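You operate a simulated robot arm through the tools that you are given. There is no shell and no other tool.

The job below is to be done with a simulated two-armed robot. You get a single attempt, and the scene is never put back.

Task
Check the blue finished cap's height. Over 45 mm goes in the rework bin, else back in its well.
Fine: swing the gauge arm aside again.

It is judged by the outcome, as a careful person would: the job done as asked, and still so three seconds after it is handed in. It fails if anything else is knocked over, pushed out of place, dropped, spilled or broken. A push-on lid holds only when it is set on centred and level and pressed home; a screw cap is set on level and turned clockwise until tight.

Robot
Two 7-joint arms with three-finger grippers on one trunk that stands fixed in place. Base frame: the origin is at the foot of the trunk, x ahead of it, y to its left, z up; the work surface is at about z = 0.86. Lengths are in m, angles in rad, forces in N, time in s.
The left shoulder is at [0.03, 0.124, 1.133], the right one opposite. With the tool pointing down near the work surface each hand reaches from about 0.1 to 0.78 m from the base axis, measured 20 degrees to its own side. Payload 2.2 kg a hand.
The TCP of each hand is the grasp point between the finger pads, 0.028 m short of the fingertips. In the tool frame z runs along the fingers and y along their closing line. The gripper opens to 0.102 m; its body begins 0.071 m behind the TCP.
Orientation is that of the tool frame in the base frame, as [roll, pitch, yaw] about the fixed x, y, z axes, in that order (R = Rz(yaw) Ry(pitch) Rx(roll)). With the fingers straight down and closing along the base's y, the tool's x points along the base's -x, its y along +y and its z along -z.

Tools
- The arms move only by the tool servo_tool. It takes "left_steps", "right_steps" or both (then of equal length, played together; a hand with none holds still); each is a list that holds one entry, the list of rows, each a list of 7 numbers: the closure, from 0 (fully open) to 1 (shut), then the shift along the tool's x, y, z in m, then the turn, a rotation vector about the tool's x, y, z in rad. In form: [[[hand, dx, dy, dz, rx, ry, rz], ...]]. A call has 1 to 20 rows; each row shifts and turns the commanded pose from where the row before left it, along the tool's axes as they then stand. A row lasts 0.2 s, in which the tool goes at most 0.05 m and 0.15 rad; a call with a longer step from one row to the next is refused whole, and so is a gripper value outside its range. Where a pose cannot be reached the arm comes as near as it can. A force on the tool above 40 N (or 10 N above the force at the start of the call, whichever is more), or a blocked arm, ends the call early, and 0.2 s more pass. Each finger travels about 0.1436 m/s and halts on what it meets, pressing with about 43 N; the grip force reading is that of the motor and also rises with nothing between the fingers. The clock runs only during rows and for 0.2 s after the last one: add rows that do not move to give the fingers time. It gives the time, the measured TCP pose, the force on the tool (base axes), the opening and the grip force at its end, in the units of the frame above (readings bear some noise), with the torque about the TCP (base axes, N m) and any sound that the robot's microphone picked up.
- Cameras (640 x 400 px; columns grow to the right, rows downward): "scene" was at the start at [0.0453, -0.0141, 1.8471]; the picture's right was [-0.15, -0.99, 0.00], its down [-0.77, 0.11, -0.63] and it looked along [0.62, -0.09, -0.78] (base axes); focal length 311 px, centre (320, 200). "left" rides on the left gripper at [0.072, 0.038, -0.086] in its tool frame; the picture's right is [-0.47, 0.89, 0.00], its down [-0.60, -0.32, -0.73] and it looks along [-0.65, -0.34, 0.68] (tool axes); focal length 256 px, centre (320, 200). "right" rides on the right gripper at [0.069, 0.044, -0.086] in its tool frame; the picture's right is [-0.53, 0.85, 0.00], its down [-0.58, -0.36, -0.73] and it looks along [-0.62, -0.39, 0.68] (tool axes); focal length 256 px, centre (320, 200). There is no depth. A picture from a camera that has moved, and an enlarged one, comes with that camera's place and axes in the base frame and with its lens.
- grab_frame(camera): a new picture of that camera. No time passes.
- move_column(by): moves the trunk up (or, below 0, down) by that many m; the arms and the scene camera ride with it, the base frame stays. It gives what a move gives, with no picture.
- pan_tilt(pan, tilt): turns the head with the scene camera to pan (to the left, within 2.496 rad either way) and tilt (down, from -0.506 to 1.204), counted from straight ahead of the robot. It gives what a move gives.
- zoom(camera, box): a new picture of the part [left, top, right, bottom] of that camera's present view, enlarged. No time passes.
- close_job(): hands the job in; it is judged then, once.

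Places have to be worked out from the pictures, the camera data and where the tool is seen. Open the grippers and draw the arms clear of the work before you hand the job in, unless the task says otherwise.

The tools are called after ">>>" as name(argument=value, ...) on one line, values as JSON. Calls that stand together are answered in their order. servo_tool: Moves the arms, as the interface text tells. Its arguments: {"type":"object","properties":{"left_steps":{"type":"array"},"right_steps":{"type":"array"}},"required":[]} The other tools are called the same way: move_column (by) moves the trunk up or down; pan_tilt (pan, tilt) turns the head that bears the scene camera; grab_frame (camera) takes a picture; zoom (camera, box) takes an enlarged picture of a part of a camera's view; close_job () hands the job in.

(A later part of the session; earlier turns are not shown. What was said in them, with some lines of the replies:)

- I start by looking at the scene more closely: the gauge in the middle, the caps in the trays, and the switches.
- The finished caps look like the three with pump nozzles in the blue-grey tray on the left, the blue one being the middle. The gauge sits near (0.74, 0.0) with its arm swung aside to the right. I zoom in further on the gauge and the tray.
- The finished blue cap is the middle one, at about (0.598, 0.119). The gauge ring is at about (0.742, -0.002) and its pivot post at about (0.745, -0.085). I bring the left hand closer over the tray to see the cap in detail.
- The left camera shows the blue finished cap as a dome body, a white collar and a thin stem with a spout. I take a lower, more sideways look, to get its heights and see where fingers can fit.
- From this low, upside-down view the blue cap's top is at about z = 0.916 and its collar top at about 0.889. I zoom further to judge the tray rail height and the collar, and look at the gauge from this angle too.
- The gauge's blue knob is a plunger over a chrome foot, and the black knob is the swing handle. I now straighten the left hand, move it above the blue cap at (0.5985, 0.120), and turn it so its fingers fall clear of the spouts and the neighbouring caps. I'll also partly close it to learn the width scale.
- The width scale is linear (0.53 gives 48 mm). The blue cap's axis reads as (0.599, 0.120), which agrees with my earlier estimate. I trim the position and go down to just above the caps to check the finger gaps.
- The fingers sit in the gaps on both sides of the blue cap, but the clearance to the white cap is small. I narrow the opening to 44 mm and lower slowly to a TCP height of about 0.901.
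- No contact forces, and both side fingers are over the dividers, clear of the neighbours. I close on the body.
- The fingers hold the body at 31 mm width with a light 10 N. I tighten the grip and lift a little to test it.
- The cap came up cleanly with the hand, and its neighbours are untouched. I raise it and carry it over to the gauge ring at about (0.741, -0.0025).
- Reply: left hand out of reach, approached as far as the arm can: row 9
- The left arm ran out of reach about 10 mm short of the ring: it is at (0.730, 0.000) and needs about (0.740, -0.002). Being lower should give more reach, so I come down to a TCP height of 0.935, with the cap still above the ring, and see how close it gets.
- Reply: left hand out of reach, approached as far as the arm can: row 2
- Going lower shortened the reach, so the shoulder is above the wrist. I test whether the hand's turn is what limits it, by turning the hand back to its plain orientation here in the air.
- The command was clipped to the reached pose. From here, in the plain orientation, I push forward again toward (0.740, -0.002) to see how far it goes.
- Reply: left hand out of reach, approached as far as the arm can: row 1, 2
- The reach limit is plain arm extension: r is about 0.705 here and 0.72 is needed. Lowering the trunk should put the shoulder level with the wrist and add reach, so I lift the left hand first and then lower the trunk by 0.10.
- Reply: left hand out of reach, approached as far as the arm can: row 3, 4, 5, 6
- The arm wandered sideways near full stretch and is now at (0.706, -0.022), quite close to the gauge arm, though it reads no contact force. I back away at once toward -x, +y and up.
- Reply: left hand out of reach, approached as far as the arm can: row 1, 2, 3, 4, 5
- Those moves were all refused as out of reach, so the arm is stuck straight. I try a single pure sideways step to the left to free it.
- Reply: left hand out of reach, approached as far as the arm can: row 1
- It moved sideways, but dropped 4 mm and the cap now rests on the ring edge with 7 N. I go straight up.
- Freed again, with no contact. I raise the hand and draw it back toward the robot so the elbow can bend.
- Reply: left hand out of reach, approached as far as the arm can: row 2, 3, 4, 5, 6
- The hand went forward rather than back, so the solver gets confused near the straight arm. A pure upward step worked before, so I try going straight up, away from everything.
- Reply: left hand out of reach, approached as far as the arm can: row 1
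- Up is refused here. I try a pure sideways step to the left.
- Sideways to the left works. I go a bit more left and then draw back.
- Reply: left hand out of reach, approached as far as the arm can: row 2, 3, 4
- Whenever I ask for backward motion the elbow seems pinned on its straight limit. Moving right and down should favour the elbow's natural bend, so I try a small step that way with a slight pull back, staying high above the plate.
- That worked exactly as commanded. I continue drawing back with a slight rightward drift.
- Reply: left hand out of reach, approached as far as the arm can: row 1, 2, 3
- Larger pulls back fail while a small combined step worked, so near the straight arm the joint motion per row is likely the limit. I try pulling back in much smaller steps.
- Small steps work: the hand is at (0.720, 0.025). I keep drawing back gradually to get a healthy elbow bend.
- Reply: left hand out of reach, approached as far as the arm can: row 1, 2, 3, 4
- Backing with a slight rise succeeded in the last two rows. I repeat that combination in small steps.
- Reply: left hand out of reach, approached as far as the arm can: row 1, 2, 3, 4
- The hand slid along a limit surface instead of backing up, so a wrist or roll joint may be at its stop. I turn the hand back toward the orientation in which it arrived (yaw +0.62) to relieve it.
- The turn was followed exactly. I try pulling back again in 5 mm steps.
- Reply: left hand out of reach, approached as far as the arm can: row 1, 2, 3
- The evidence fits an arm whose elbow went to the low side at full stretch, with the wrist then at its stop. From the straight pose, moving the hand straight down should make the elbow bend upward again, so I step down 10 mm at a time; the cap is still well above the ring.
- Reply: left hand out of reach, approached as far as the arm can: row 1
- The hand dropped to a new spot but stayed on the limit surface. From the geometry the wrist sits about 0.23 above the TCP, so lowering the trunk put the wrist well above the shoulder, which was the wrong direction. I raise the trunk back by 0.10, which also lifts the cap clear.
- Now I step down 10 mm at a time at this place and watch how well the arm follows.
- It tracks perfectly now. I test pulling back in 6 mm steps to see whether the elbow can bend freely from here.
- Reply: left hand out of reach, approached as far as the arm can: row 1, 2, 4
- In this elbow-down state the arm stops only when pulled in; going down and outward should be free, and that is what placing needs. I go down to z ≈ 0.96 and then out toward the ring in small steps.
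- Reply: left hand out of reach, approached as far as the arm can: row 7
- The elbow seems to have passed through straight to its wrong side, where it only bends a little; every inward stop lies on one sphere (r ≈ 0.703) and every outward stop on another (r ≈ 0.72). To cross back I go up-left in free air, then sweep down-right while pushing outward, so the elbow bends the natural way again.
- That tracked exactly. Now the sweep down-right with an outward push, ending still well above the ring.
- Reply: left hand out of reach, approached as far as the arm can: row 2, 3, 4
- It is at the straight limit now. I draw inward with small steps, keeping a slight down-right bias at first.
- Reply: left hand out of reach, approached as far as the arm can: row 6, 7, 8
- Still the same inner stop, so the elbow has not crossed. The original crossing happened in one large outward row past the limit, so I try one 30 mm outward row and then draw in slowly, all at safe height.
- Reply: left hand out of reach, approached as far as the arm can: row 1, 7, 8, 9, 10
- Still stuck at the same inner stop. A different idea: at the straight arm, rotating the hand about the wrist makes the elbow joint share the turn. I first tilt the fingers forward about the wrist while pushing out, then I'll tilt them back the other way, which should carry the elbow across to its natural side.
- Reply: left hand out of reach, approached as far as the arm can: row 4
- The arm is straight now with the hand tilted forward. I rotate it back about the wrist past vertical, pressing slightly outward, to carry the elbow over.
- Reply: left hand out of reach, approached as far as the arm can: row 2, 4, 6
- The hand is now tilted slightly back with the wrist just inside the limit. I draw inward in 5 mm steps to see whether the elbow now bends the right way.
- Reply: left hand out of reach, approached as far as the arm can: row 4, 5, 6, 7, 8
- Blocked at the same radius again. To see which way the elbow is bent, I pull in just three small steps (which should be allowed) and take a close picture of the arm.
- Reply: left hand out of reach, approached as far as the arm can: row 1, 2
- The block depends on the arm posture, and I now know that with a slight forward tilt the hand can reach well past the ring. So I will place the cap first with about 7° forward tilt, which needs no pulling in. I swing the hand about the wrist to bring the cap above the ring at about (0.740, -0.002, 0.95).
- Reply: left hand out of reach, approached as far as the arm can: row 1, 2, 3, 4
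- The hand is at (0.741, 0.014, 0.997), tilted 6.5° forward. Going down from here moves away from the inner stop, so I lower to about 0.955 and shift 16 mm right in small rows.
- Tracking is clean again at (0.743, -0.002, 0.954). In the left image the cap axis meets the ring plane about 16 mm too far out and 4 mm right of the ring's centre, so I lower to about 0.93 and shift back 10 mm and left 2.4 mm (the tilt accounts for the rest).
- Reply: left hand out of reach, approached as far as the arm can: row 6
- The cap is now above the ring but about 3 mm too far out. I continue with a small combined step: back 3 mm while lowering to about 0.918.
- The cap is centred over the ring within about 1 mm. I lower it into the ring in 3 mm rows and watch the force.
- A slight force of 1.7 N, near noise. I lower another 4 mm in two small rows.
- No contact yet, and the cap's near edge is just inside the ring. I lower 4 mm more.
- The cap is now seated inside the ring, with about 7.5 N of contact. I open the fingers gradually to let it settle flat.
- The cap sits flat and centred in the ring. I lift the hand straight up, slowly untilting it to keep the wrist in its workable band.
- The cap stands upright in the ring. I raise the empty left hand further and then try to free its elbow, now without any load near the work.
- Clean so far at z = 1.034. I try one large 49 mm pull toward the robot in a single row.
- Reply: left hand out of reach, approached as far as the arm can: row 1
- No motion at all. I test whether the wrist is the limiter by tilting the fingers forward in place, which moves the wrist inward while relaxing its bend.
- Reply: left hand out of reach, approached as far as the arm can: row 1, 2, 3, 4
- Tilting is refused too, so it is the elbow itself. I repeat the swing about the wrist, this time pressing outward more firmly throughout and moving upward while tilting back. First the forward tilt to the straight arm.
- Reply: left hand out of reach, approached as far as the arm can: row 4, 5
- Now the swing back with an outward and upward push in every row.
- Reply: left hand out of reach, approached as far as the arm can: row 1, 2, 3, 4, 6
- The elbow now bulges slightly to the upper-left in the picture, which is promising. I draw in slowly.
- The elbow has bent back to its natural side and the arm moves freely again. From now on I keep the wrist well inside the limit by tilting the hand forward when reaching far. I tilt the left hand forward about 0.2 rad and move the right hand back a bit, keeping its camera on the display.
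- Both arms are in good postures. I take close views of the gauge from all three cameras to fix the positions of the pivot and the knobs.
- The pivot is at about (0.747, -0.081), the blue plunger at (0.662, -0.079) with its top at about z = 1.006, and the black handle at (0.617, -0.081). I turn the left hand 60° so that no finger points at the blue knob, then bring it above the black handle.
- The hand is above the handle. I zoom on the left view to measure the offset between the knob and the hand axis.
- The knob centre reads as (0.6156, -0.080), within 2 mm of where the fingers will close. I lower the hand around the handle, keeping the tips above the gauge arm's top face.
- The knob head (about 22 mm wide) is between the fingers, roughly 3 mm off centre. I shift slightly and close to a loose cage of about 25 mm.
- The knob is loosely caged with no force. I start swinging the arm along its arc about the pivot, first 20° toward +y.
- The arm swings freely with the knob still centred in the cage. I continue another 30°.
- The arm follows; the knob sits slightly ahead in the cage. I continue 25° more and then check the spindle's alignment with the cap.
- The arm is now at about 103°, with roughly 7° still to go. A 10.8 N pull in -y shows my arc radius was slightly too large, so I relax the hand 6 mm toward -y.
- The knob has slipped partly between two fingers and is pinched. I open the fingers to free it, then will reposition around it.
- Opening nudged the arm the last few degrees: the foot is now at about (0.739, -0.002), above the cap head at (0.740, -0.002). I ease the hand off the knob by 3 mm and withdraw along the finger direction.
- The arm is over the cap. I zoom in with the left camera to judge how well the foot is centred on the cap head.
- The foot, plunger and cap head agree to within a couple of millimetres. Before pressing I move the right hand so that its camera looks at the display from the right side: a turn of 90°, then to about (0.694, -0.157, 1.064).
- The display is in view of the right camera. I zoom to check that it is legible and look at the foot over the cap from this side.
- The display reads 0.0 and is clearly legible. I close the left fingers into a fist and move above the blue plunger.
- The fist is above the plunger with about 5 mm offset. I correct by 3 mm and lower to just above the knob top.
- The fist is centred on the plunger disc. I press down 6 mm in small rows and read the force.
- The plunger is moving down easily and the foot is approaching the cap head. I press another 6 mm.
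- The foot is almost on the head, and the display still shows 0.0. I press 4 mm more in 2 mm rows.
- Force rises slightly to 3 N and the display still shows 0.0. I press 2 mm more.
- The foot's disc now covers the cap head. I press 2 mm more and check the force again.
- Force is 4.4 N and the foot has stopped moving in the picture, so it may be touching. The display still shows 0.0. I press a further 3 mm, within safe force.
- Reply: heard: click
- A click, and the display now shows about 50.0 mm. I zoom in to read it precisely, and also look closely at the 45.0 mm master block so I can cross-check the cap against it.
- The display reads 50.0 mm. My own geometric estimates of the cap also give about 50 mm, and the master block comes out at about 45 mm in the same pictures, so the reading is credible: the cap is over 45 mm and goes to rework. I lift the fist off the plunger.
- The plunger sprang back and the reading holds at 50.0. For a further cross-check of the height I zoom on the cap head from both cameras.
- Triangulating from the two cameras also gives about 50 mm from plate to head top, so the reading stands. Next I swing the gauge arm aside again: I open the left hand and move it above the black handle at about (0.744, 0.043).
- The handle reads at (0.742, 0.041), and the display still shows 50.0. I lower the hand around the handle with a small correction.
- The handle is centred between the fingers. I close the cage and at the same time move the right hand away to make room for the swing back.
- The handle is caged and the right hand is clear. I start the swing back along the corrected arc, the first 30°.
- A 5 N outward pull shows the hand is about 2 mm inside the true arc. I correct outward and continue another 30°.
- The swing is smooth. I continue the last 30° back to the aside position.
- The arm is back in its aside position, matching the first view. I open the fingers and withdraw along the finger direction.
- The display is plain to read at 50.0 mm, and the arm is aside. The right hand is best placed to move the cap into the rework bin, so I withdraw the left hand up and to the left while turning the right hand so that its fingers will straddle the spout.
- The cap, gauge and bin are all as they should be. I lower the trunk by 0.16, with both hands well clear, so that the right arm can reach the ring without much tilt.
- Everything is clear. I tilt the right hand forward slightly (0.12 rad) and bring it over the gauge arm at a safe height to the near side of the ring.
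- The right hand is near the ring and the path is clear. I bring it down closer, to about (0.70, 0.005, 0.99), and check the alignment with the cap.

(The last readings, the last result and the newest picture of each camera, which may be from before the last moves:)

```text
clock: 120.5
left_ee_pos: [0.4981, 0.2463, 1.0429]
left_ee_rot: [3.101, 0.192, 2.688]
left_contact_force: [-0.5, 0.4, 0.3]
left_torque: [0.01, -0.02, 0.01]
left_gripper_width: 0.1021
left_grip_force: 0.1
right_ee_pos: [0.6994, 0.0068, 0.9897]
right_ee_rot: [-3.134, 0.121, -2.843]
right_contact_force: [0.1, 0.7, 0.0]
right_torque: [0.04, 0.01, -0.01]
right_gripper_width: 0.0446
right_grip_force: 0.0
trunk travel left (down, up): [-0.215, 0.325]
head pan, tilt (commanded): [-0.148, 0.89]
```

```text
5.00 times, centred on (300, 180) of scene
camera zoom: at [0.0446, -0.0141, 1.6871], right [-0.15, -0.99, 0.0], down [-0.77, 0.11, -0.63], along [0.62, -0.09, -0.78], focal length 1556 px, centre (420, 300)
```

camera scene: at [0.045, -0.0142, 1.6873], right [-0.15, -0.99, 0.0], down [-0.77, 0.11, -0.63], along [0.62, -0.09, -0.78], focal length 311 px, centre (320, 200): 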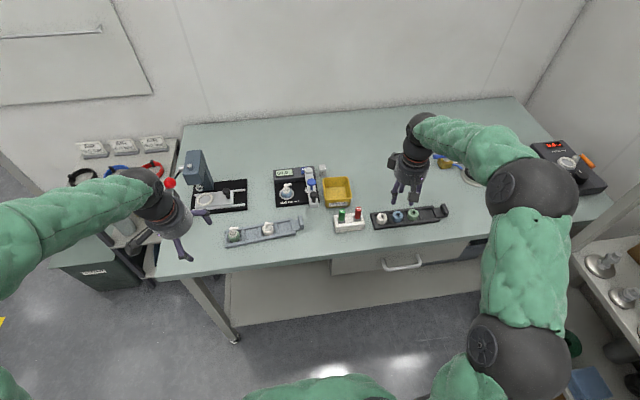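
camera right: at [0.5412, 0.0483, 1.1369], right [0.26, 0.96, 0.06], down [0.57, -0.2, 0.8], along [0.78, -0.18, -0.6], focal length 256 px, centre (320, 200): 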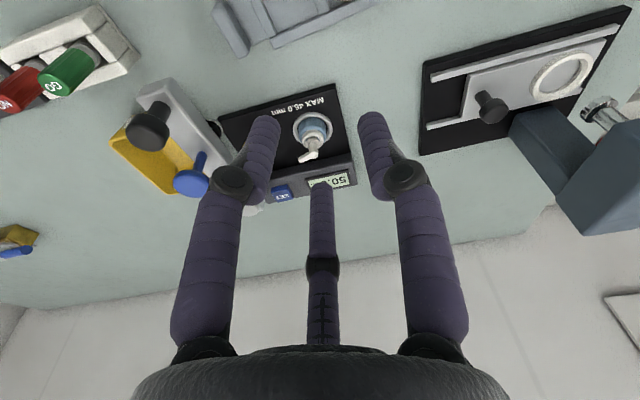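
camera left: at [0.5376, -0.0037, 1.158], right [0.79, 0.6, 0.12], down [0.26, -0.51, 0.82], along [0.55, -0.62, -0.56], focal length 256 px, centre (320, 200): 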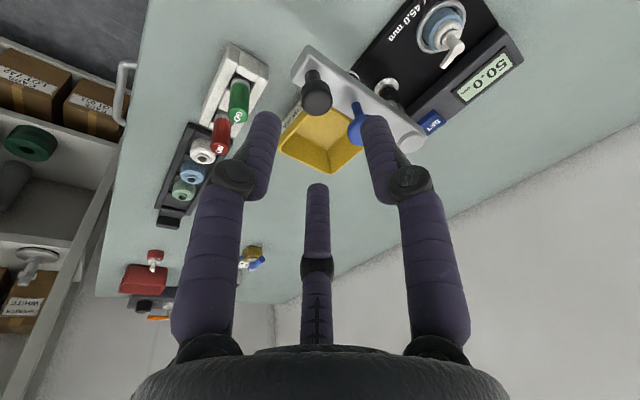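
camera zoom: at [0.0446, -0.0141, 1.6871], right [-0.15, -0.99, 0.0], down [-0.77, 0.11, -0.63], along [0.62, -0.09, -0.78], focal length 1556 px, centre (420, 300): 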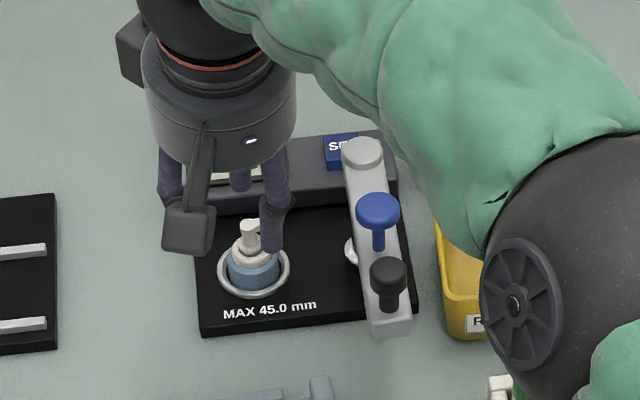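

The cap axis reads as (0.738, 0.001) in the right camera, and the fingers will fall clear of the spout. I move directly above the cap in small steps.

>>> servo_tool(right_steps=[[[0.56, -0.0072, -0.0041, 0.0065, 0, 0, 0], [0.56, -0.0072, -0.0041, 0.0065, 0, 0, 0], [0.56, -0.0072, -0.0041, 0.0065, 0, 0, 0], [0.56, -0.0072, -0.0041, 0.0065, 0, 0, 0], [0.56, 0, 0, 0, 0, 0, 0]]])

>>> zoom(camera="right", box=[220, 60, 420, 210])

>>> zoom(camera="scene", box=[250, 140, 350, 220])

```text
clock: 121.7
left_ee_pos: [0.5001, 0.2465, 1.0425]
left_ee_rot: [3.101, 0.189, 2.687]
left_contact_force: [-0.4, 0.4, -0.4]
left_torque: [0.02, 0.01, 0.0]
left_gripper_width: 0.1021
left_grip_force: 0.1
right_ee_pos: [0.7369, -0.0014, 0.9673]
right_ee_rot: [-3.134, 0.12, -2.845]
right_contact_force: [-0.7, -0.3, -0.6]
right_torque: [0.02, 0.02, 0.03]
right_gripper_width: 0.0449
right_grip_force: 0.1
trunk travel left (down, up): [-0.215, 0.325]
head pan, tilt (commanded): [-0.148, 0.89]
```

```text
2.67 times, centred on (320, 135) of right
camera zoom: at [0.6479, 0.0199, 1.0445], right [0.26, 0.96, 0.06], down [0.57, -0.2, 0.8], along [0.78, -0.18, -0.6], focal length 683 px, centre (320, 373)
```

zoom: 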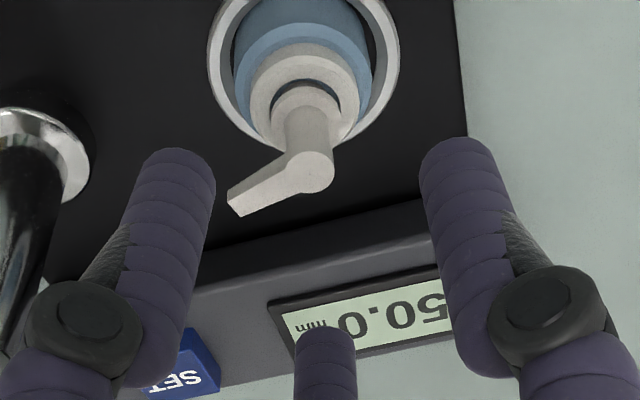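

```text
5.00 times, centred on (300, 180) of scene
camera zoom: at [0.0449, -0.0141, 1.6871], right [-0.15, -0.99, 0.0], down [-0.77, 0.11, -0.63], along [0.62, -0.09, -0.78], focal length 1556 px, centre (420, 300)
```

zoom: 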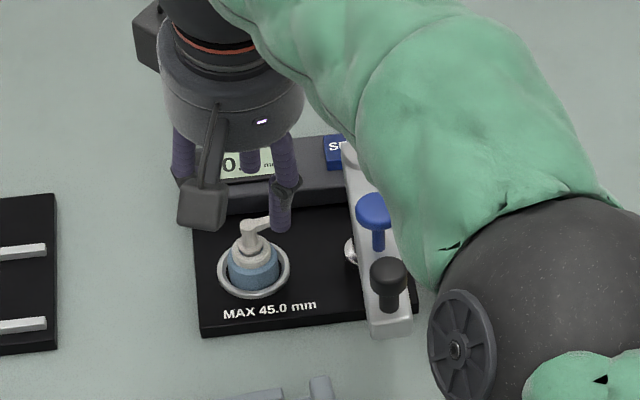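

The offset is about 2-3 mm. I lower the right hand around the cap while correcting it, down to a TCP height of about 0.906.

>>> servo_tool(right_steps=[[[0.56, 0.00135, 0.00065, 0.0102, 0, 0, 0], [0.56, 0.00135, 0.00065, 0.0102, 0, 0, 0], [0.56, 0.00135, 0.00065, 0.0102, 0, 0, 0], [0.56, 0.00135, 0.00065, 0.0102, 0, 0, 0], [0.56, 0.00135, 0.00065, 0.0102, 0, 0, 0], [0.56, 0.00135, 0.00065, 0.0102, 0, 0, 0], [0.56, 0, 0, 0, 0, 0, 0]]])

>>> zoom(camera="right", box=[220, 80, 420, 230])

>>> zoom(camera="scene", box=[250, 140, 350, 220])

```text
clock: 123.3
left_ee_pos: [0.4995, 0.2468, 1.0414]
left_ee_rot: [3.1, 0.188, 2.688]
left_contact_force: [-0.6, 0.3, 0.0]
left_torque: [-0.02, -0.04, -0.01]
left_gripper_width: 0.1017
left_grip_force: 0.1
right_ee_pos: [0.7329, 0.0043, 0.9048]
right_ee_rot: [-3.133, 0.122, -2.846]
right_contact_force: [-0.8, 0.7, 0.1]
right_torque: [-0.02, 0.01, -0.02]
right_gripper_width: 0.045
right_grip_force: 0.1
trunk travel left (down, up): [-0.215, 0.325]
head pan, tilt (commanded): [-0.148, 0.89]
```

```text
2.67 times, centred on (320, 155) of right
camera zoom: at [0.6451, 0.0237, 0.9828], right [0.26, 0.96, 0.06], down [0.57, -0.2, 0.8], along [0.78, -0.18, -0.6], focal length 683 px, centre (320, 320)
```

zoom: 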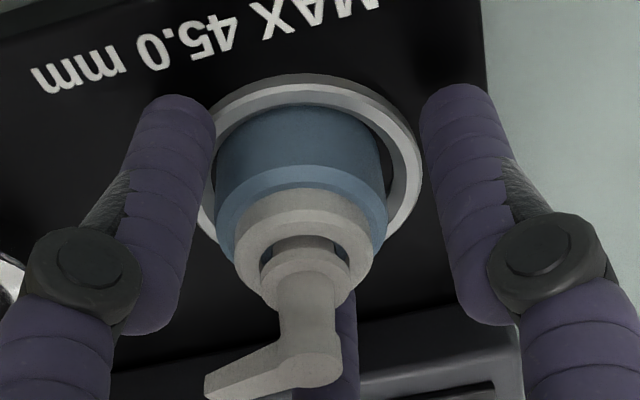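

```text
5.00 times, centred on (300, 180) of scene
camera zoom: at [0.0451, -0.0141, 1.6871], right [-0.15, -0.99, 0.0], down [-0.77, 0.11, -0.63], along [0.62, -0.09, -0.78], focal length 1556 px, centre (420, 300)
```

zoom: 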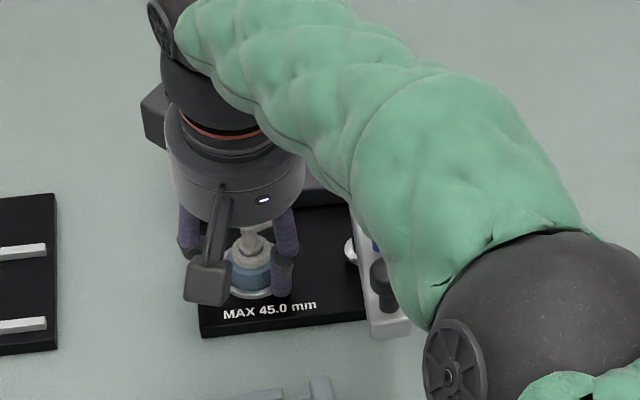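

No contact, and the cap sits about 3 mm to the right of the hand's centre. I shift to match and close the fingers on the body.

>>> servo_tool(right_steps=[[[0.56, -0.0006, -0.003, 0.0001, 0, 0, 0], [0.61, 0, 0, 0, 0, 0, 0], [0.65, 0, 0, 0, 0, 0, 0], [0.69, 0, 0, 0, 0, 0, 0], [0.75, 0, 0, 0, 0, 0, 0], [0.9, 0, 0, 0, 0, 0, 0], [1.0, 0, 0, 0, 0, 0, 0], [1.0, 0, 0, 0, 0, 0, 0]]])

>>> zoom(camera="right", box=[220, 80, 420, 230])

```text
clock: 125.1
left_ee_pos: [0.4991, 0.2465, 1.0419]
left_ee_rot: [3.101, 0.188, 2.689]
left_contact_force: [0.6, -0.3, 0.1]
left_torque: [0.02, -0.01, 0.0]
left_gripper_width: 0.102
left_grip_force: 0.1
right_ee_pos: [0.7356, 0.0009, 0.9055]
right_ee_rot: [-3.133, 0.12, -2.844]
right_contact_force: [-0.2, -1.3, 1.9]
right_torque: [-0.05, -0.01, 0.03]
right_gripper_width: 0.0315
right_grip_force: 9.8
trunk travel left (down, up): [-0.215, 0.325]
head pan, tilt (commanded): [-0.148, 0.89]
```

```text
2.67 times, centred on (320, 155) of right
camera zoom: at [0.6468, 0.0209, 0.9826], right [0.26, 0.96, 0.06], down [0.57, -0.2, 0.8], along [0.78, -0.18, -0.6], focal length 683 px, centre (320, 320)
```

zoom: 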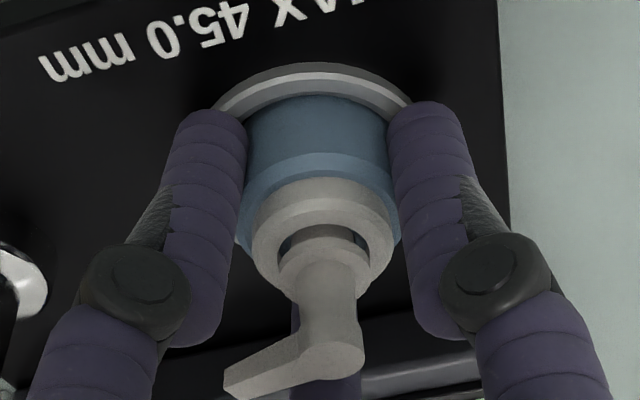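

The cap is gripped with the same width as before. I lift it straight out of the ring, then draw it back toward the robot while rising.

>>> servo_tool(right_steps=[[[1.0, -0.001, -0.0001, -0.0079, 0, 0, 0], [1.0, -0.001, -0.0001, -0.0079, 0, 0, 0], [1.0, -0.001, -0.0001, -0.0079, 0, 0, 0], [1.0, 0, 0, 0, 0, 0, 0]]])

>>> zoom(camera="right", box=[220, 80, 420, 230])

>>> zoom(camera="scene", box=[250, 140, 350, 220])

```text
clock: 126.1
left_ee_pos: [0.4995, 0.2463, 1.0412]
left_ee_rot: [3.1, 0.187, 2.688]
left_contact_force: [0.8, 0.1, 0.9]
left_torque: [-0.01, 0.0, 0.04]
left_gripper_width: 0.102
left_grip_force: 0.1
right_ee_pos: [0.7353, 0.001, 0.9289]
right_ee_rot: [-3.133, 0.117, -2.844]
right_contact_force: [0.6, 0.2, 0.0]
right_torque: [-0.02, 0.0, 0.02]
right_gripper_width: 0.0315
right_grip_force: 10.0
trunk travel left (down, up): [-0.215, 0.325]
head pan, tilt (commanded): [-0.148, 0.89]
```

```text
2.67 times, centred on (320, 155) of right
camera zoom: at [0.6467, 0.0206, 1.006], right [0.26, 0.96, 0.06], down [0.57, -0.2, 0.8], along [0.78, -0.18, -0.6], focal length 683 px, centre (320, 320)
```

zoom: 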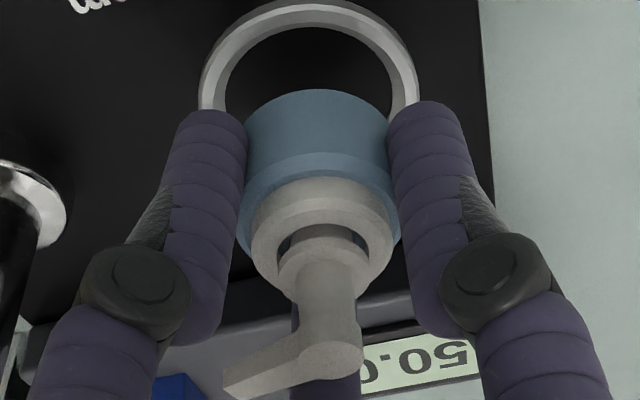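

```text
5.00 times, centred on (300, 180) of scene
camera zoom: at [0.0454, -0.014, 1.6871], right [-0.15, -0.99, 0.0], down [-0.77, 0.11, -0.63], along [0.62, -0.09, -0.78], focal length 1556 px, centre (420, 300)
```

zoom: 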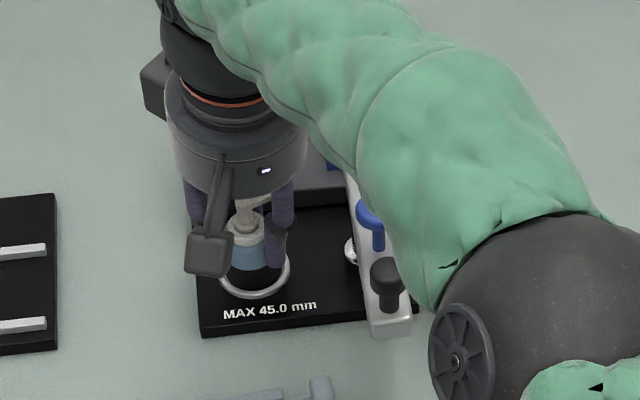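

The cap is clear of the ring and held well. I draw back and rise, staying clear of the gauge arm.

>>> servo_tool(right_steps=[[[1.0, 0.0097, 0.0044, -0.0133, 0, 0, 0], [1.0, 0.0097, 0.0044, -0.0133, 0, 0, 0], [1.0, 0.0097, 0.0044, -0.0133, 0, 0, 0], [1.0, 0.0097, 0.0044, -0.0133, 0, 0, 0], [1.0, 0.0097, 0.0044, -0.0133, 0, 0, 0], [1.0, 0.0097, 0.0044, -0.0133, 0, 0, 0], [1.0, -0.0028, -0.0002, -0.0228, 0, 0, 0], [1.0, -0.0028, -0.0002, -0.0228, 0, 0, 0], [1.0, -0.0028, -0.0002, -0.0228, 0, 0, 0], [1.0, 0, 0, 0, 0, 0, 0]]])

>>> grab_frame(camera="right")

>>> grab_frame(camera="scene")

```text
clock: 128.3
left_ee_pos: [0.4997, 0.2459, 1.042]
left_ee_rot: [3.1, 0.188, 2.686]
left_contact_force: [0.6, 0.1, 0.2]
left_torque: [0.01, -0.02, 0.03]
left_gripper_width: 0.1021
left_grip_force: 0.0
right_ee_pos: [0.6635, 0.0061, 1.0701]
right_ee_rot: [-3.133, 0.12, -2.844]
right_contact_force: [0.7, 0.4, 0.1]
right_torque: [0.02, 0.01, -0.02]
right_gripper_width: 0.0309
right_grip_force: 10.1
trunk travel left (down, up): [-0.215, 0.325]
head pan, tilt (commanded): [-0.148, 0.89]
```

```text
taken
camera right: at [0.5759, 0.0262, 1.1476], right [0.26, 0.96, 0.06], down [0.57, -0.2, 0.8], along [0.78, -0.18, -0.6], focal length 256 px, centre (320, 200)
```

right: 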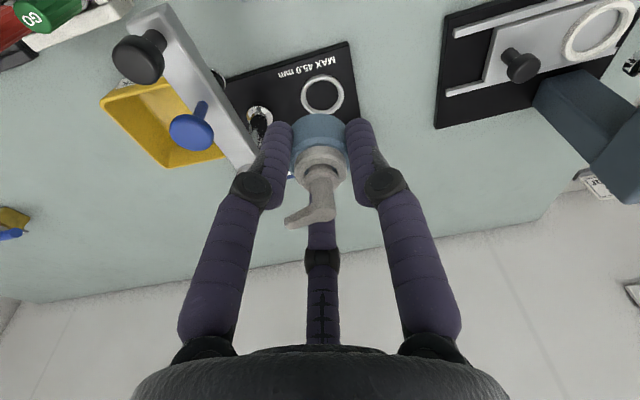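

```text
taken
camera scene: at [0.0454, -0.014, 1.6871], right [-0.15, -0.99, 0.0], down [-0.77, 0.11, -0.63], along [0.62, -0.09, -0.78], focal length 311 px, centre (320, 200)
```

scene: 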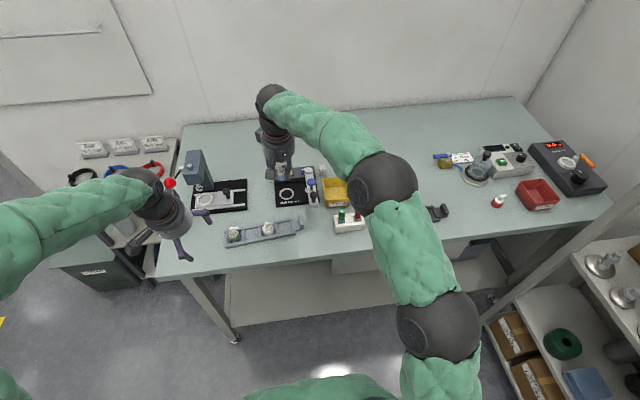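

The cap is held well above all the knobs. I carry it across the gauge arm to above the rework bin at about (0.72, -0.177).

>>> servo_tool(right_steps=[[[1.0, -0.0025, -0.0233, -0.0008, 0, 0, 0], [1.0, -0.0025, -0.0233, -0.0008, 0, 0, 0], [1.0, -0.0025, -0.0233, -0.0008, 0, 0, 0], [1.0, -0.0025, -0.0233, -0.0008, 0, 0, 0], [1.0, 0.0025, -0.0247, 0.0012, 0, 0, 0], [1.0, 0.0025, -0.0247, 0.0012, 0, 0, 0], [1.0, 0.0025, -0.0247, 0.0012, 0, 0, 0], [1.0, 0.0025, -0.0247, 0.0012, 0, 0, 0], [1.0, 0, 0, 0, 0, 0, 0]]])

>>> grab_frame(camera="right")

>>> zoom(camera="right", box=[200, 30, 440, 210])

>>> zoom(camera="scene", box=[260, 130, 380, 240])

```text
clock: 130.3
left_ee_pos: [0.4987, 0.2467, 1.0413]
left_ee_rot: [3.101, 0.19, 2.688]
left_contact_force: [-0.7, -0.1, 0.3]
left_torque: [0.01, 0.01, -0.03]
left_gripper_width: 0.102
left_grip_force: 0.0
right_ee_pos: [0.7184, -0.1761, 1.0698]
right_ee_rot: [-3.134, 0.118, -2.843]
right_contact_force: [0.1, 0.2, -0.2]
right_torque: [-0.02, -0.02, -0.01]
right_gripper_width: 0.0314
right_grip_force: 9.8
trunk travel left (down, up): [-0.215, 0.325]
head pan, tilt (commanded): [-0.148, 0.89]
```

```text
taken
camera right: at [0.6302, -0.1562, 1.1476], right [0.26, 0.96, 0.06], down [0.57, -0.2, 0.8], along [0.78, -0.18, -0.6], focal length 256 px, centre (320, 200)
```

right: 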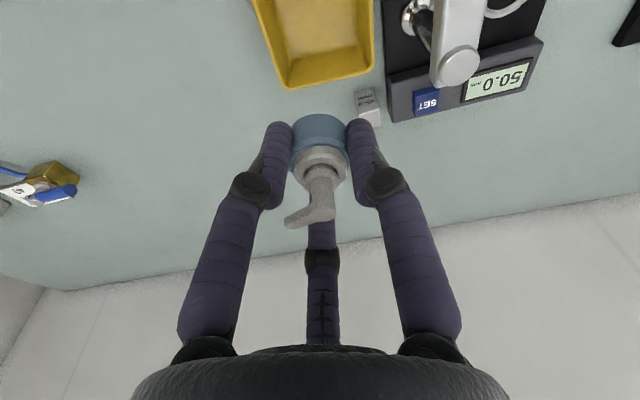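

```text
2.22 times, centred on (320, 120) of right
camera zoom: at [0.6302, -0.1562, 1.1476], right [0.26, 0.96, 0.06], down [0.57, -0.2, 0.8], along [0.78, -0.18, -0.6], focal length 569 px, centre (320, 378)
```

zoom: 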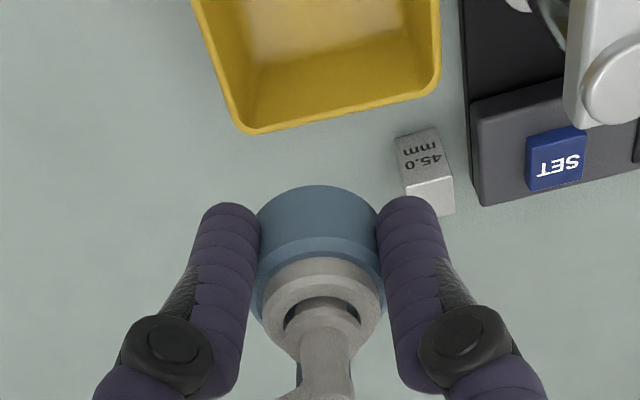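

```text
3.64 times, centred on (320, 185) of scene
camera zoom: at [0.0452, -0.0136, 1.6871], right [-0.15, -0.99, 0.0], down [-0.77, 0.11, -0.63], along [0.62, -0.09, -0.78], focal length 1131 px, centre (320, 254)
```

zoom: 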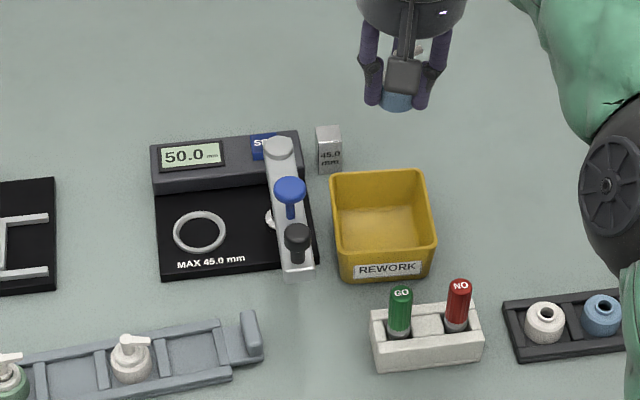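

The bin centre works out at about (0.718, -0.173). I shift slightly and lower the cap into the bin to just above the floor.

>>> servo_tool(right_steps=[[[1.0, 0.0022, 0.0004, 0.0154, 0, 0, 0], [1.0, 0.0022, 0.0004, 0.0154, 0, 0, 0], [1.0, 0.0022, 0.0004, 0.0154, 0, 0, 0], [1.0, 0.0022, 0.0004, 0.0154, 0, 0, 0], [1.0, 0.0022, 0.0004, 0.0154, 0, 0, 0], [1.0, 0.0022, 0.0004, 0.0154, 0, 0, 0], [1.0, 0.0022, 0.0004, 0.0154, 0, 0, 0], [1.0, 0, 0, 0, 0, 0, 0]]])

>>> zoom(camera="right", box=[200, 30, 440, 210])

>>> zoom(camera="scene", box=[260, 130, 380, 240])

```text
clock: 132.1
left_ee_pos: [0.4995, 0.2464, 1.0411]
left_ee_rot: [3.099, 0.189, 2.687]
left_contact_force: [0.0, -0.3, -0.6]
left_torque: [0.02, -0.01, 0.02]
left_gripper_width: 0.1022
left_grip_force: 0.1
right_ee_pos: [0.717, -0.1766, 0.961]
right_ee_rot: [-3.132, 0.12, -2.845]
right_contact_force: [0.3, -0.6, -0.7]
right_torque: [0.0, -0.02, -0.02]
right_gripper_width: 0.0308
right_grip_force: 10.4
trunk travel left (down, up): [-0.215, 0.325]
head pan, tilt (commanded): [-0.148, 0.89]
```

```text
2.22 times, centred on (320, 120) of right
camera zoom: at [0.6279, -0.1569, 1.0379], right [0.26, 0.96, 0.06], down [0.57, -0.2, 0.8], along [0.78, -0.18, -0.6], focal length 569 px, centre (320, 378)
```

zoom: 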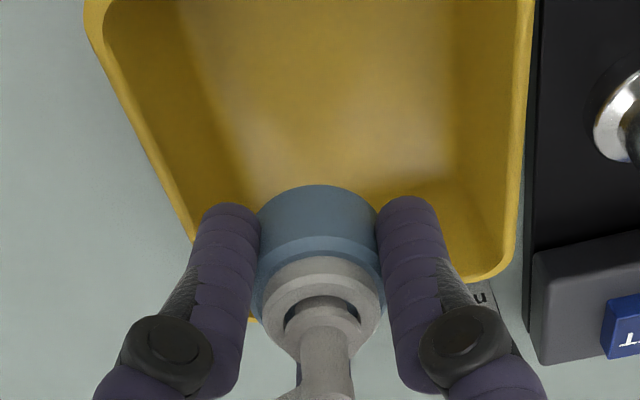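

```text
3.64 times, centred on (320, 185) of scene
camera zoom: at [0.045, -0.014, 1.6871], right [-0.15, -0.99, 0.0], down [-0.77, 0.11, -0.63], along [0.62, -0.09, -0.78], focal length 1131 px, centre (320, 254)
```

zoom: 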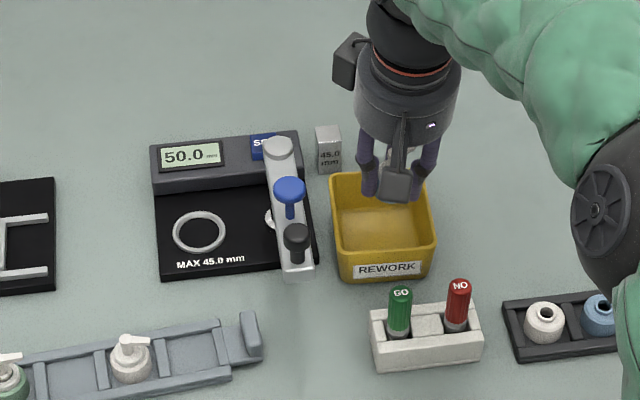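

The cap is over the middle of the bin, a few mm toward -y. I continue down with a 4 mm correction to about z = 0.915.

>>> servo_tool(right_steps=[[[1.0, 0.0009, 0.001, 0.0115, 0, 0, 0], [1.0, 0.0009, 0.001, 0.0115, 0, 0, 0], [1.0, 0.0009, 0.001, 0.0115, 0, 0, 0], [1.0, 0.0009, 0.001, 0.0115, 0, 0, 0], [1.0, 0, 0, 0, 0, 0, 0]]])

>>> zoom(camera="right", box=[200, 50, 440, 230])

>>> zoom(camera="scene", box=[290, 150, 370, 220])

```text
clock: 133.3
left_ee_pos: [0.5002, 0.2461, 1.0418]
left_ee_rot: [3.099, 0.188, 2.686]
left_contact_force: [0.7, -0.4, -0.8]
left_torque: [0.01, 0.01, 0.0]
left_gripper_width: 0.1019
left_grip_force: 0.1
right_ee_pos: [0.7171, -0.1712, 0.9138]
right_ee_rot: [-3.132, 0.121, -2.845]
right_contact_force: [0.2, -0.5, -0.2]
right_torque: [0.02, 0.01, 0.01]
right_gripper_width: 0.0312
right_grip_force: 10.0
trunk travel left (down, up): [-0.215, 0.325]
head pan, tilt (commanded): [-0.148, 0.89]
```

```text
2.22 times, centred on (320, 140) of right
camera zoom: at [0.6286, -0.1516, 0.9925], right [0.26, 0.96, 0.06], down [0.57, -0.2, 0.8], along [0.78, -0.18, -0.6], focal length 569 px, centre (320, 333)
```

zoom: 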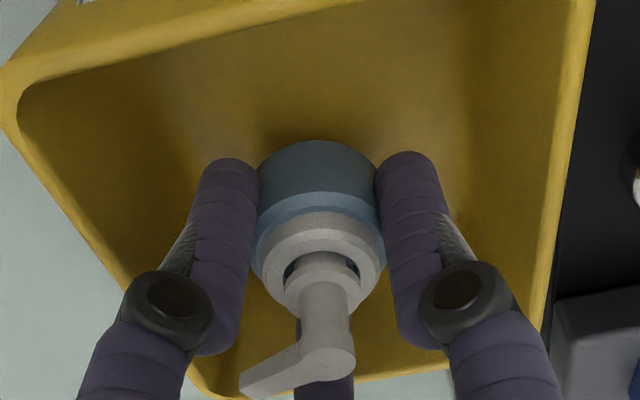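

```text
5.71 times, centred on (330, 185) of scene
camera zoom: at [0.0451, -0.0141, 1.6871], right [-0.15, -0.99, 0.0], down [-0.77, 0.11, -0.63], along [0.62, -0.09, -0.78], focal length 1778 px, centre (263, 286)
```

zoom: 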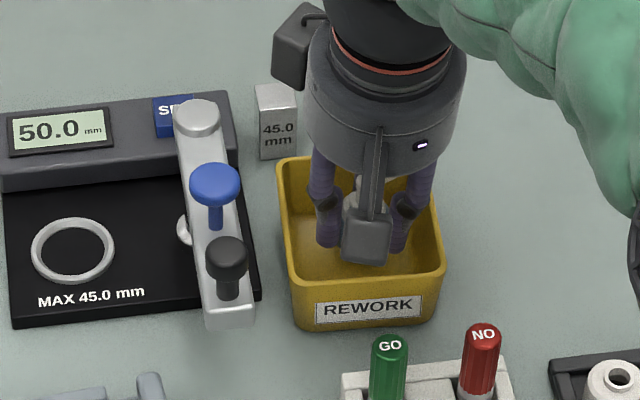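

The cap is well inside the bin with no contact yet. I lower in small rows until it touches the floor.

>>> servo_tool(right_steps=[[[1.0, 0.0004, 0, 0.003, 0, 0, 0], [1.0, 0.0004, 0, 0.003, 0, 0, 0], [1.0, 0, 0, 0, 0, 0, 0]]])

```text
clock: 134.1
left_ee_pos: [0.4995, 0.2461, 1.0429]
left_ee_rot: [3.099, 0.188, 2.688]
left_contact_force: [-1.2, -0.4, -0.5]
left_torque: [0.06, 0.01, -0.04]
left_gripper_width: 0.102
left_grip_force: 0.1
right_ee_pos: [0.7169, -0.1723, 0.9094]
right_ee_rot: [-3.133, 0.117, -2.845]
right_contact_force: [-0.1, -0.7, 0.0]
right_torque: [-0.01, -0.01, -0.01]
right_gripper_width: 0.0312
right_grip_force: 9.7
trunk travel left (down, up): [-0.215, 0.325]
head pan, tilt (commanded): [-0.148, 0.89]
```

Still no contact at 0.909; I continue down another 6 mm in small rows.

>>> servo_tool(right_steps=[[[1.0, 0.0003, 0, 0.002, 0, 0, 0], [1.0, 0.0003, 0, 0.002, 0, 0, 0], [1.0, 0.0003, 0, 0.002, 0, 0, 0], [1.0, 0, 0, 0, 0, 0, 0]]])

>>> zoom(camera="right", box=[200, 50, 440, 230])

```text
clock: 135.1
left_ee_pos: [0.5001, 0.2477, 1.0417]
left_ee_rot: [3.1, 0.189, 2.688]
left_contact_force: [-0.6, 0.3, 0.1]
left_torque: [0.02, -0.02, 0.0]
left_gripper_width: 0.102
left_grip_force: 0.0
right_ee_pos: [0.7185, -0.1727, 0.9035]
right_ee_rot: [-3.133, 0.12, -2.842]
right_contact_force: [-0.3, -0.1, 0.2]
right_torque: [-0.03, 0.0, -0.03]
right_gripper_width: 0.0314
right_grip_force: 10.4
trunk travel left (down, up): [-0.215, 0.325]
head pan, tilt (commanded): [-0.148, 0.89]
```

```text
2.22 times, centred on (320, 140) of right
camera zoom: at [0.6293, -0.1522, 0.9807], right [0.26, 0.96, 0.06], down [0.57, -0.2, 0.8], along [0.78, -0.18, -0.6], focal length 569 px, centre (320, 333)
```

zoom: 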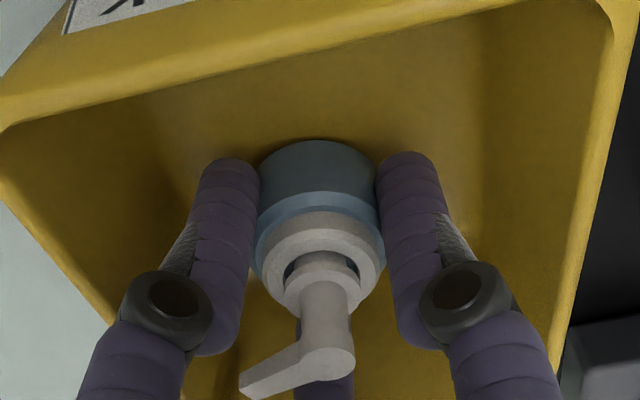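

Still free; I lower 4 mm more.

>>> servo_tool(right_steps=[[[1.0, 0.0003, 0, 0.002, 0, 0, 0], [1.0, 0.0003, 0, 0.002, 0, 0, 0], [1.0, 0, 0, 0, 0, 0, 0]]])

```text
clock: 135.9
left_ee_pos: [0.4988, 0.2471, 1.0413]
left_ee_rot: [3.099, 0.189, 2.687]
left_contact_force: [-0.5, -0.5, -0.2]
left_torque: [-0.03, 0.01, -0.02]
left_gripper_width: 0.1018
left_grip_force: 0.0
right_ee_pos: [0.7176, -0.1711, 0.8993]
right_ee_rot: [-3.132, 0.12, -2.845]
right_contact_force: [-0.6, -1.1, -0.5]
right_torque: [-0.01, 0.02, 0.02]
right_gripper_width: 0.0312
right_grip_force: 9.6
trunk travel left (down, up): [-0.215, 0.325]
head pan, tilt (commanded): [-0.148, 0.89]
```

No contact yet; 3 mm more in small rows.

>>> servo_tool(right_steps=[[[1.0, 0.0002, 0, 0.0015, 0, 0, 0], [1.0, 0.0002, 0, 0.0015, 0, 0, 0], [1.0, 0, 0, 0, 0, 0, 0]]])

```text
clock: 136.7
left_ee_pos: [0.4986, 0.2472, 1.0414]
left_ee_rot: [3.099, 0.192, 2.687]
left_contact_force: [-0.2, -0.3, 0.4]
left_torque: [0.02, 0.01, 0.02]
left_gripper_width: 0.1019
left_grip_force: 0.1
right_ee_pos: [0.7174, -0.1721, 0.8981]
right_ee_rot: [-3.132, 0.123, -2.845]
right_contact_force: [0.4, 0.3, 5.1]
right_torque: [0.03, 0.09, 0.03]
right_gripper_width: 0.0311
right_grip_force: 9.9
trunk travel left (down, up): [-0.215, 0.325]
head pan, tilt (commanded): [-0.148, 0.89]
```

Contact at 5 N: the cap is on the bin floor. I open the fingers gradually to release it.

>>> servo_tool(right_steps=[[[0.72, 0, 0, -0.001, 0, 0, 0], [0.68, 0, 0, 0, 0, 0, 0], [0.64, 0, 0, 0, 0, 0, 0], [0.59, 0, 0, 0, 0, 0, 0], [0.59, 0, 0, 0, 0, 0, 0]]])

>>> zoom(camera="right", box=[200, 50, 440, 230])

```text
clock: 137.9
left_ee_pos: [0.4999, 0.2464, 1.0416]
left_ee_rot: [3.1, 0.189, 2.688]
left_contact_force: [-0.7, 0.9, 0.6]
left_torque: [-0.03, 0.02, -0.03]
left_gripper_width: 0.1021
left_grip_force: 0.1
right_ee_pos: [0.7181, -0.172, 0.8981]
right_ee_rot: [-3.133, 0.118, -2.844]
right_contact_force: [0.2, 0.0, -0.5]
right_torque: [-0.02, 0.03, -0.01]
right_gripper_width: 0.0418
right_grip_force: 0.0
trunk travel left (down, up): [-0.215, 0.325]
head pan, tilt (commanded): [-0.148, 0.89]
```

```text
2.22 times, centred on (320, 140) of right
camera zoom: at [0.629, -0.1526, 0.9745], right [0.26, 0.96, 0.06], down [0.57, -0.2, 0.8], along [0.78, -0.18, -0.6], focal length 569 px, centre (320, 333)
```

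zoom: 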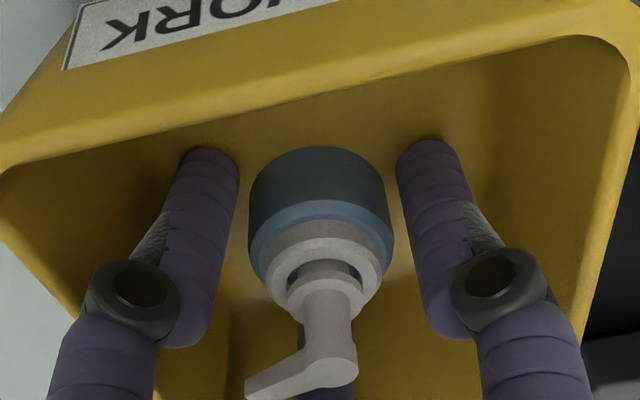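

The cap stands in the bin, released. I lift the hand straight up out of the bin.

>>> servo_tool(right_steps=[[[0.59, -0.001, -0.0001, -0.008, 0, 0, 0], [0.59, -0.0014, -0.0001, -0.0119, 0, 0, 0], [0.59, -0.0014, -0.0001, -0.0119, 0, 0, 0], [0.59, -0.0014, -0.0001, -0.0119, 0, 0, 0], [0.59, -0.0024, -0.0001, -0.0199, 0, 0, 0], [0.59, -0.0024, -0.0001, -0.0199, 0, 0, 0], [0.59, -0.0024, -0.0001, -0.0199, 0, 0, 0], [0.59, -0.0024, -0.0001, -0.0199, 0, 0, 0], [0.59, 0, 0, 0, 0, 0, 0]]])

>>> zoom(camera="right", box=[200, 0, 440, 180])

>>> zoom(camera="scene", box=[260, 130, 380, 240])

```text
clock: 139.9
left_ee_pos: [0.4998, 0.2453, 1.0412]
left_ee_rot: [3.1, 0.188, 2.687]
left_contact_force: [0.1, 0.4, 1.0]
left_torque: [-0.02, -0.01, 0.0]
left_gripper_width: 0.1019
left_grip_force: 0.0
right_ee_pos: [0.7166, -0.1726, 1.0225]
right_ee_rot: [-3.134, 0.119, -2.842]
right_contact_force: [-0.1, -0.3, 0.8]
right_torque: [-0.03, -0.02, 0.02]
right_gripper_width: 0.0418
right_grip_force: 0.0
trunk travel left (down, up): [-0.215, 0.325]
head pan, tilt (commanded): [-0.148, 0.89]
```

```text
2.22 times, centred on (320, 90) of right
camera zoom: at [0.6286, -0.1525, 1.0989], right [0.26, 0.96, 0.06], down [0.57, -0.2, 0.8], along [0.78, -0.18, -0.6], focal length 569 px, centre (320, 444)
```

zoom: 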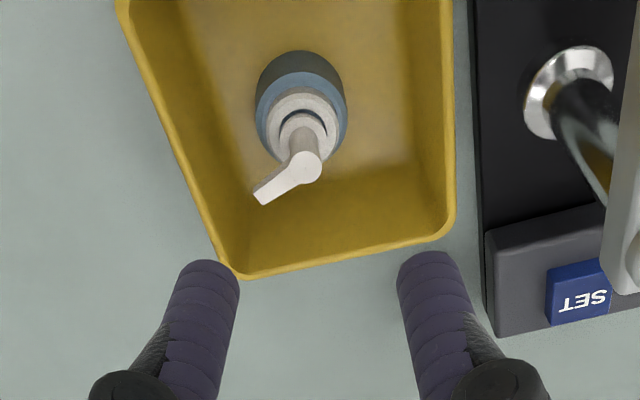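

```text
3.64 times, centred on (320, 185) of scene
camera zoom: at [0.0455, -0.0141, 1.6871], right [-0.15, -0.99, 0.0], down [-0.77, 0.11, -0.63], along [0.62, -0.09, -0.78], focal length 1131 px, centre (320, 254)
```

zoom: 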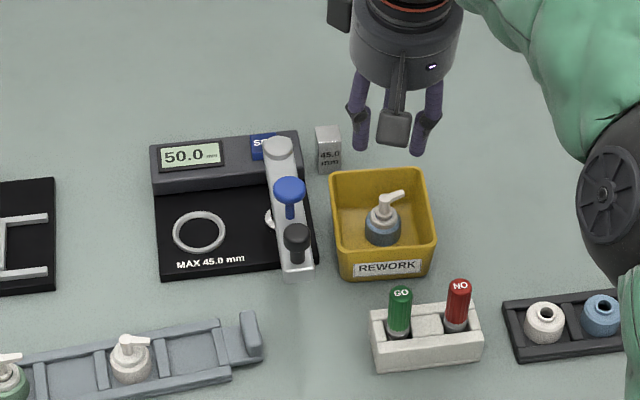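

The cap is upright in the rework bin, nothing else has moved, and the gauge arm is aside. I raise the trunk back, which lifts both hands.

>>> move_column(by=0.16)

```text
clock: 141.7
left_ee_pos: [0.4989, 0.2466, 1.2012]
left_ee_rot: [3.098, 0.188, 2.686]
left_contact_force: [-0.3, 0.1, -0.5]
left_torque: [0.02, -0.01, -0.02]
left_gripper_width: 0.1017
left_grip_force: 0.1
right_ee_pos: [0.7171, -0.1712, 1.1809]
right_ee_rot: [-3.133, 0.12, -2.844]
right_contact_force: [0.1, -0.1, -0.5]
right_torque: [-0.03, -0.05, 0.04]
right_gripper_width: 0.0416
right_grip_force: 0.1
trunk travel left (down, up): [-0.375, 0.165]
head pan, tilt (commanded): [-0.148, 0.89]
```

Both hands are high. I draw the right hand back and to the right, clear of the work, and open it fully.

>>> servo_tool(right_steps=[[[0.5, 0.0313, -0.0077, -0.0071, 0, 0, 0], [0.3, 0.0313, -0.0077, -0.0071, 0, 0, 0], [0.1, 0.0313, -0.0077, -0.0071, 0, 0, 0], [0, 0.0313, -0.0077, -0.0071, 0, 0, 0], [0, 0.0313, -0.0077, -0.0071, 0, 0, 0], [0, 0.0313, -0.0077, -0.0071, 0, 0, 0], [0, 0, 0, 0, -0.009, 0.1196, 0], [0, 0, 0, 0, 0, 0, 0], [0, 0, 0, 0, 0, 0, 0]]])

>>> grab_frame(camera="scene")

>>> zoom(camera="scene", box=[265, 180, 345, 240])

>>> zoom(camera="scene", box=[190, 170, 350, 270])

```text
clock: 143.7
left_ee_pos: [0.5006, 0.2465, 1.2015]
left_ee_rot: [3.1, 0.188, 2.687]
left_contact_force: [-0.1, -0.3, -0.3]
left_torque: [0.01, 0.01, 0.04]
left_gripper_width: 0.1019
left_grip_force: 0.0
right_ee_pos: [0.5481, -0.2734, 1.2026]
right_ee_rot: [3.141, 0.0, -2.844]
right_contact_force: [0.8, 0.1, -1.0]
right_torque: [0.0, 0.03, 0.0]
right_gripper_width: 0.1018
right_grip_force: 0.2
trunk travel left (down, up): [-0.375, 0.165]
head pan, tilt (commanded): [-0.148, 0.89]
```

```text
taken
camera scene: at [0.0458, -0.0138, 1.8471], right [-0.15, -0.99, 0.0], down [-0.77, 0.11, -0.63], along [0.62, -0.09, -0.78], focal length 311 px, centre (320, 200)
```

scene: 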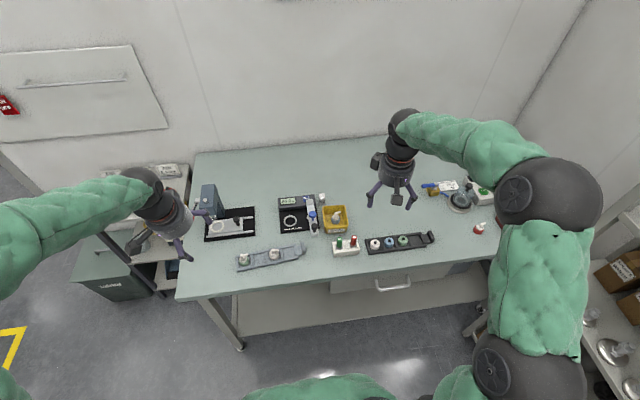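

```text
6.67 times, centred on (305, 210) of scene
camera zoom: at [0.0458, -0.0138, 1.8471], right [-0.15, -0.99, 0.0], down [-0.77, 0.11, -0.63], along [0.62, -0.09, -0.78], focal length 2074 px, centre (420, 133)
```

zoom: 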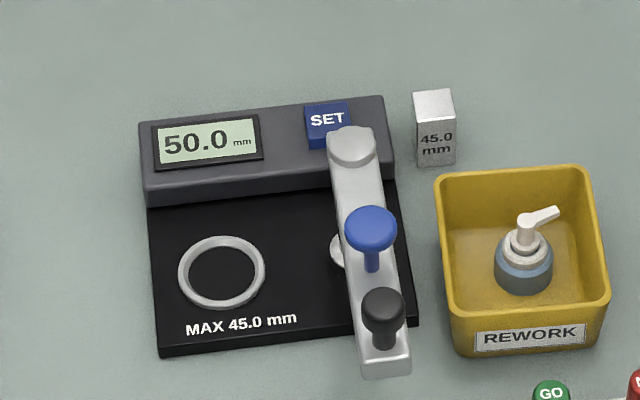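

```text
4.00 times, centred on (270, 220) of scene
camera zoom: at [0.0458, -0.0138, 1.8471], right [-0.15, -0.99, 0.0], down [-0.77, 0.11, -0.63], along [0.62, -0.09, -0.78], focal length 1244 px, centre (520, 120)
```

zoom: 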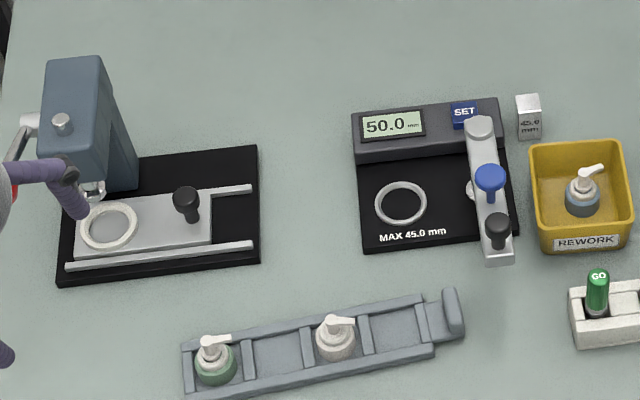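

Every fixture matches its starting place: the gauge arm is aside exactly as at first, the ring is empty, the block, trays and bin are unmoved, and the over-height blue cap (50.0 mm) stands in the rework bin. Both grippers are open and clear, so I hand the job in.

>>> close_job()

```text
The job is handed in.
```

The blue finished cap measured **50.0 mm** on the gauge, over the 45 mm limit, so I put it in the rework bin. It is standing upright there.

- **Gauge:** I swung the arm aside again, to the position it started in. The ring is empty and the display still shows 50.0 mm.
- **Reading:** I did not check the gauge against the 45.0 mm master block or press SET. My own estimates from the camera pictures ranged from about 47 to 52 mm, which fits the reading.
- **Contact while placing:** The left arm reached its limit while carrying the cap to the gauge. The cap briefly rested on the edge of the gauge ring with about 7 N; in the final pictures the gauge had not moved.
- **Everything else:** The other caps, trays, master block and bin look unmoved in the final pictures. Both grippers are open and clear of the work.
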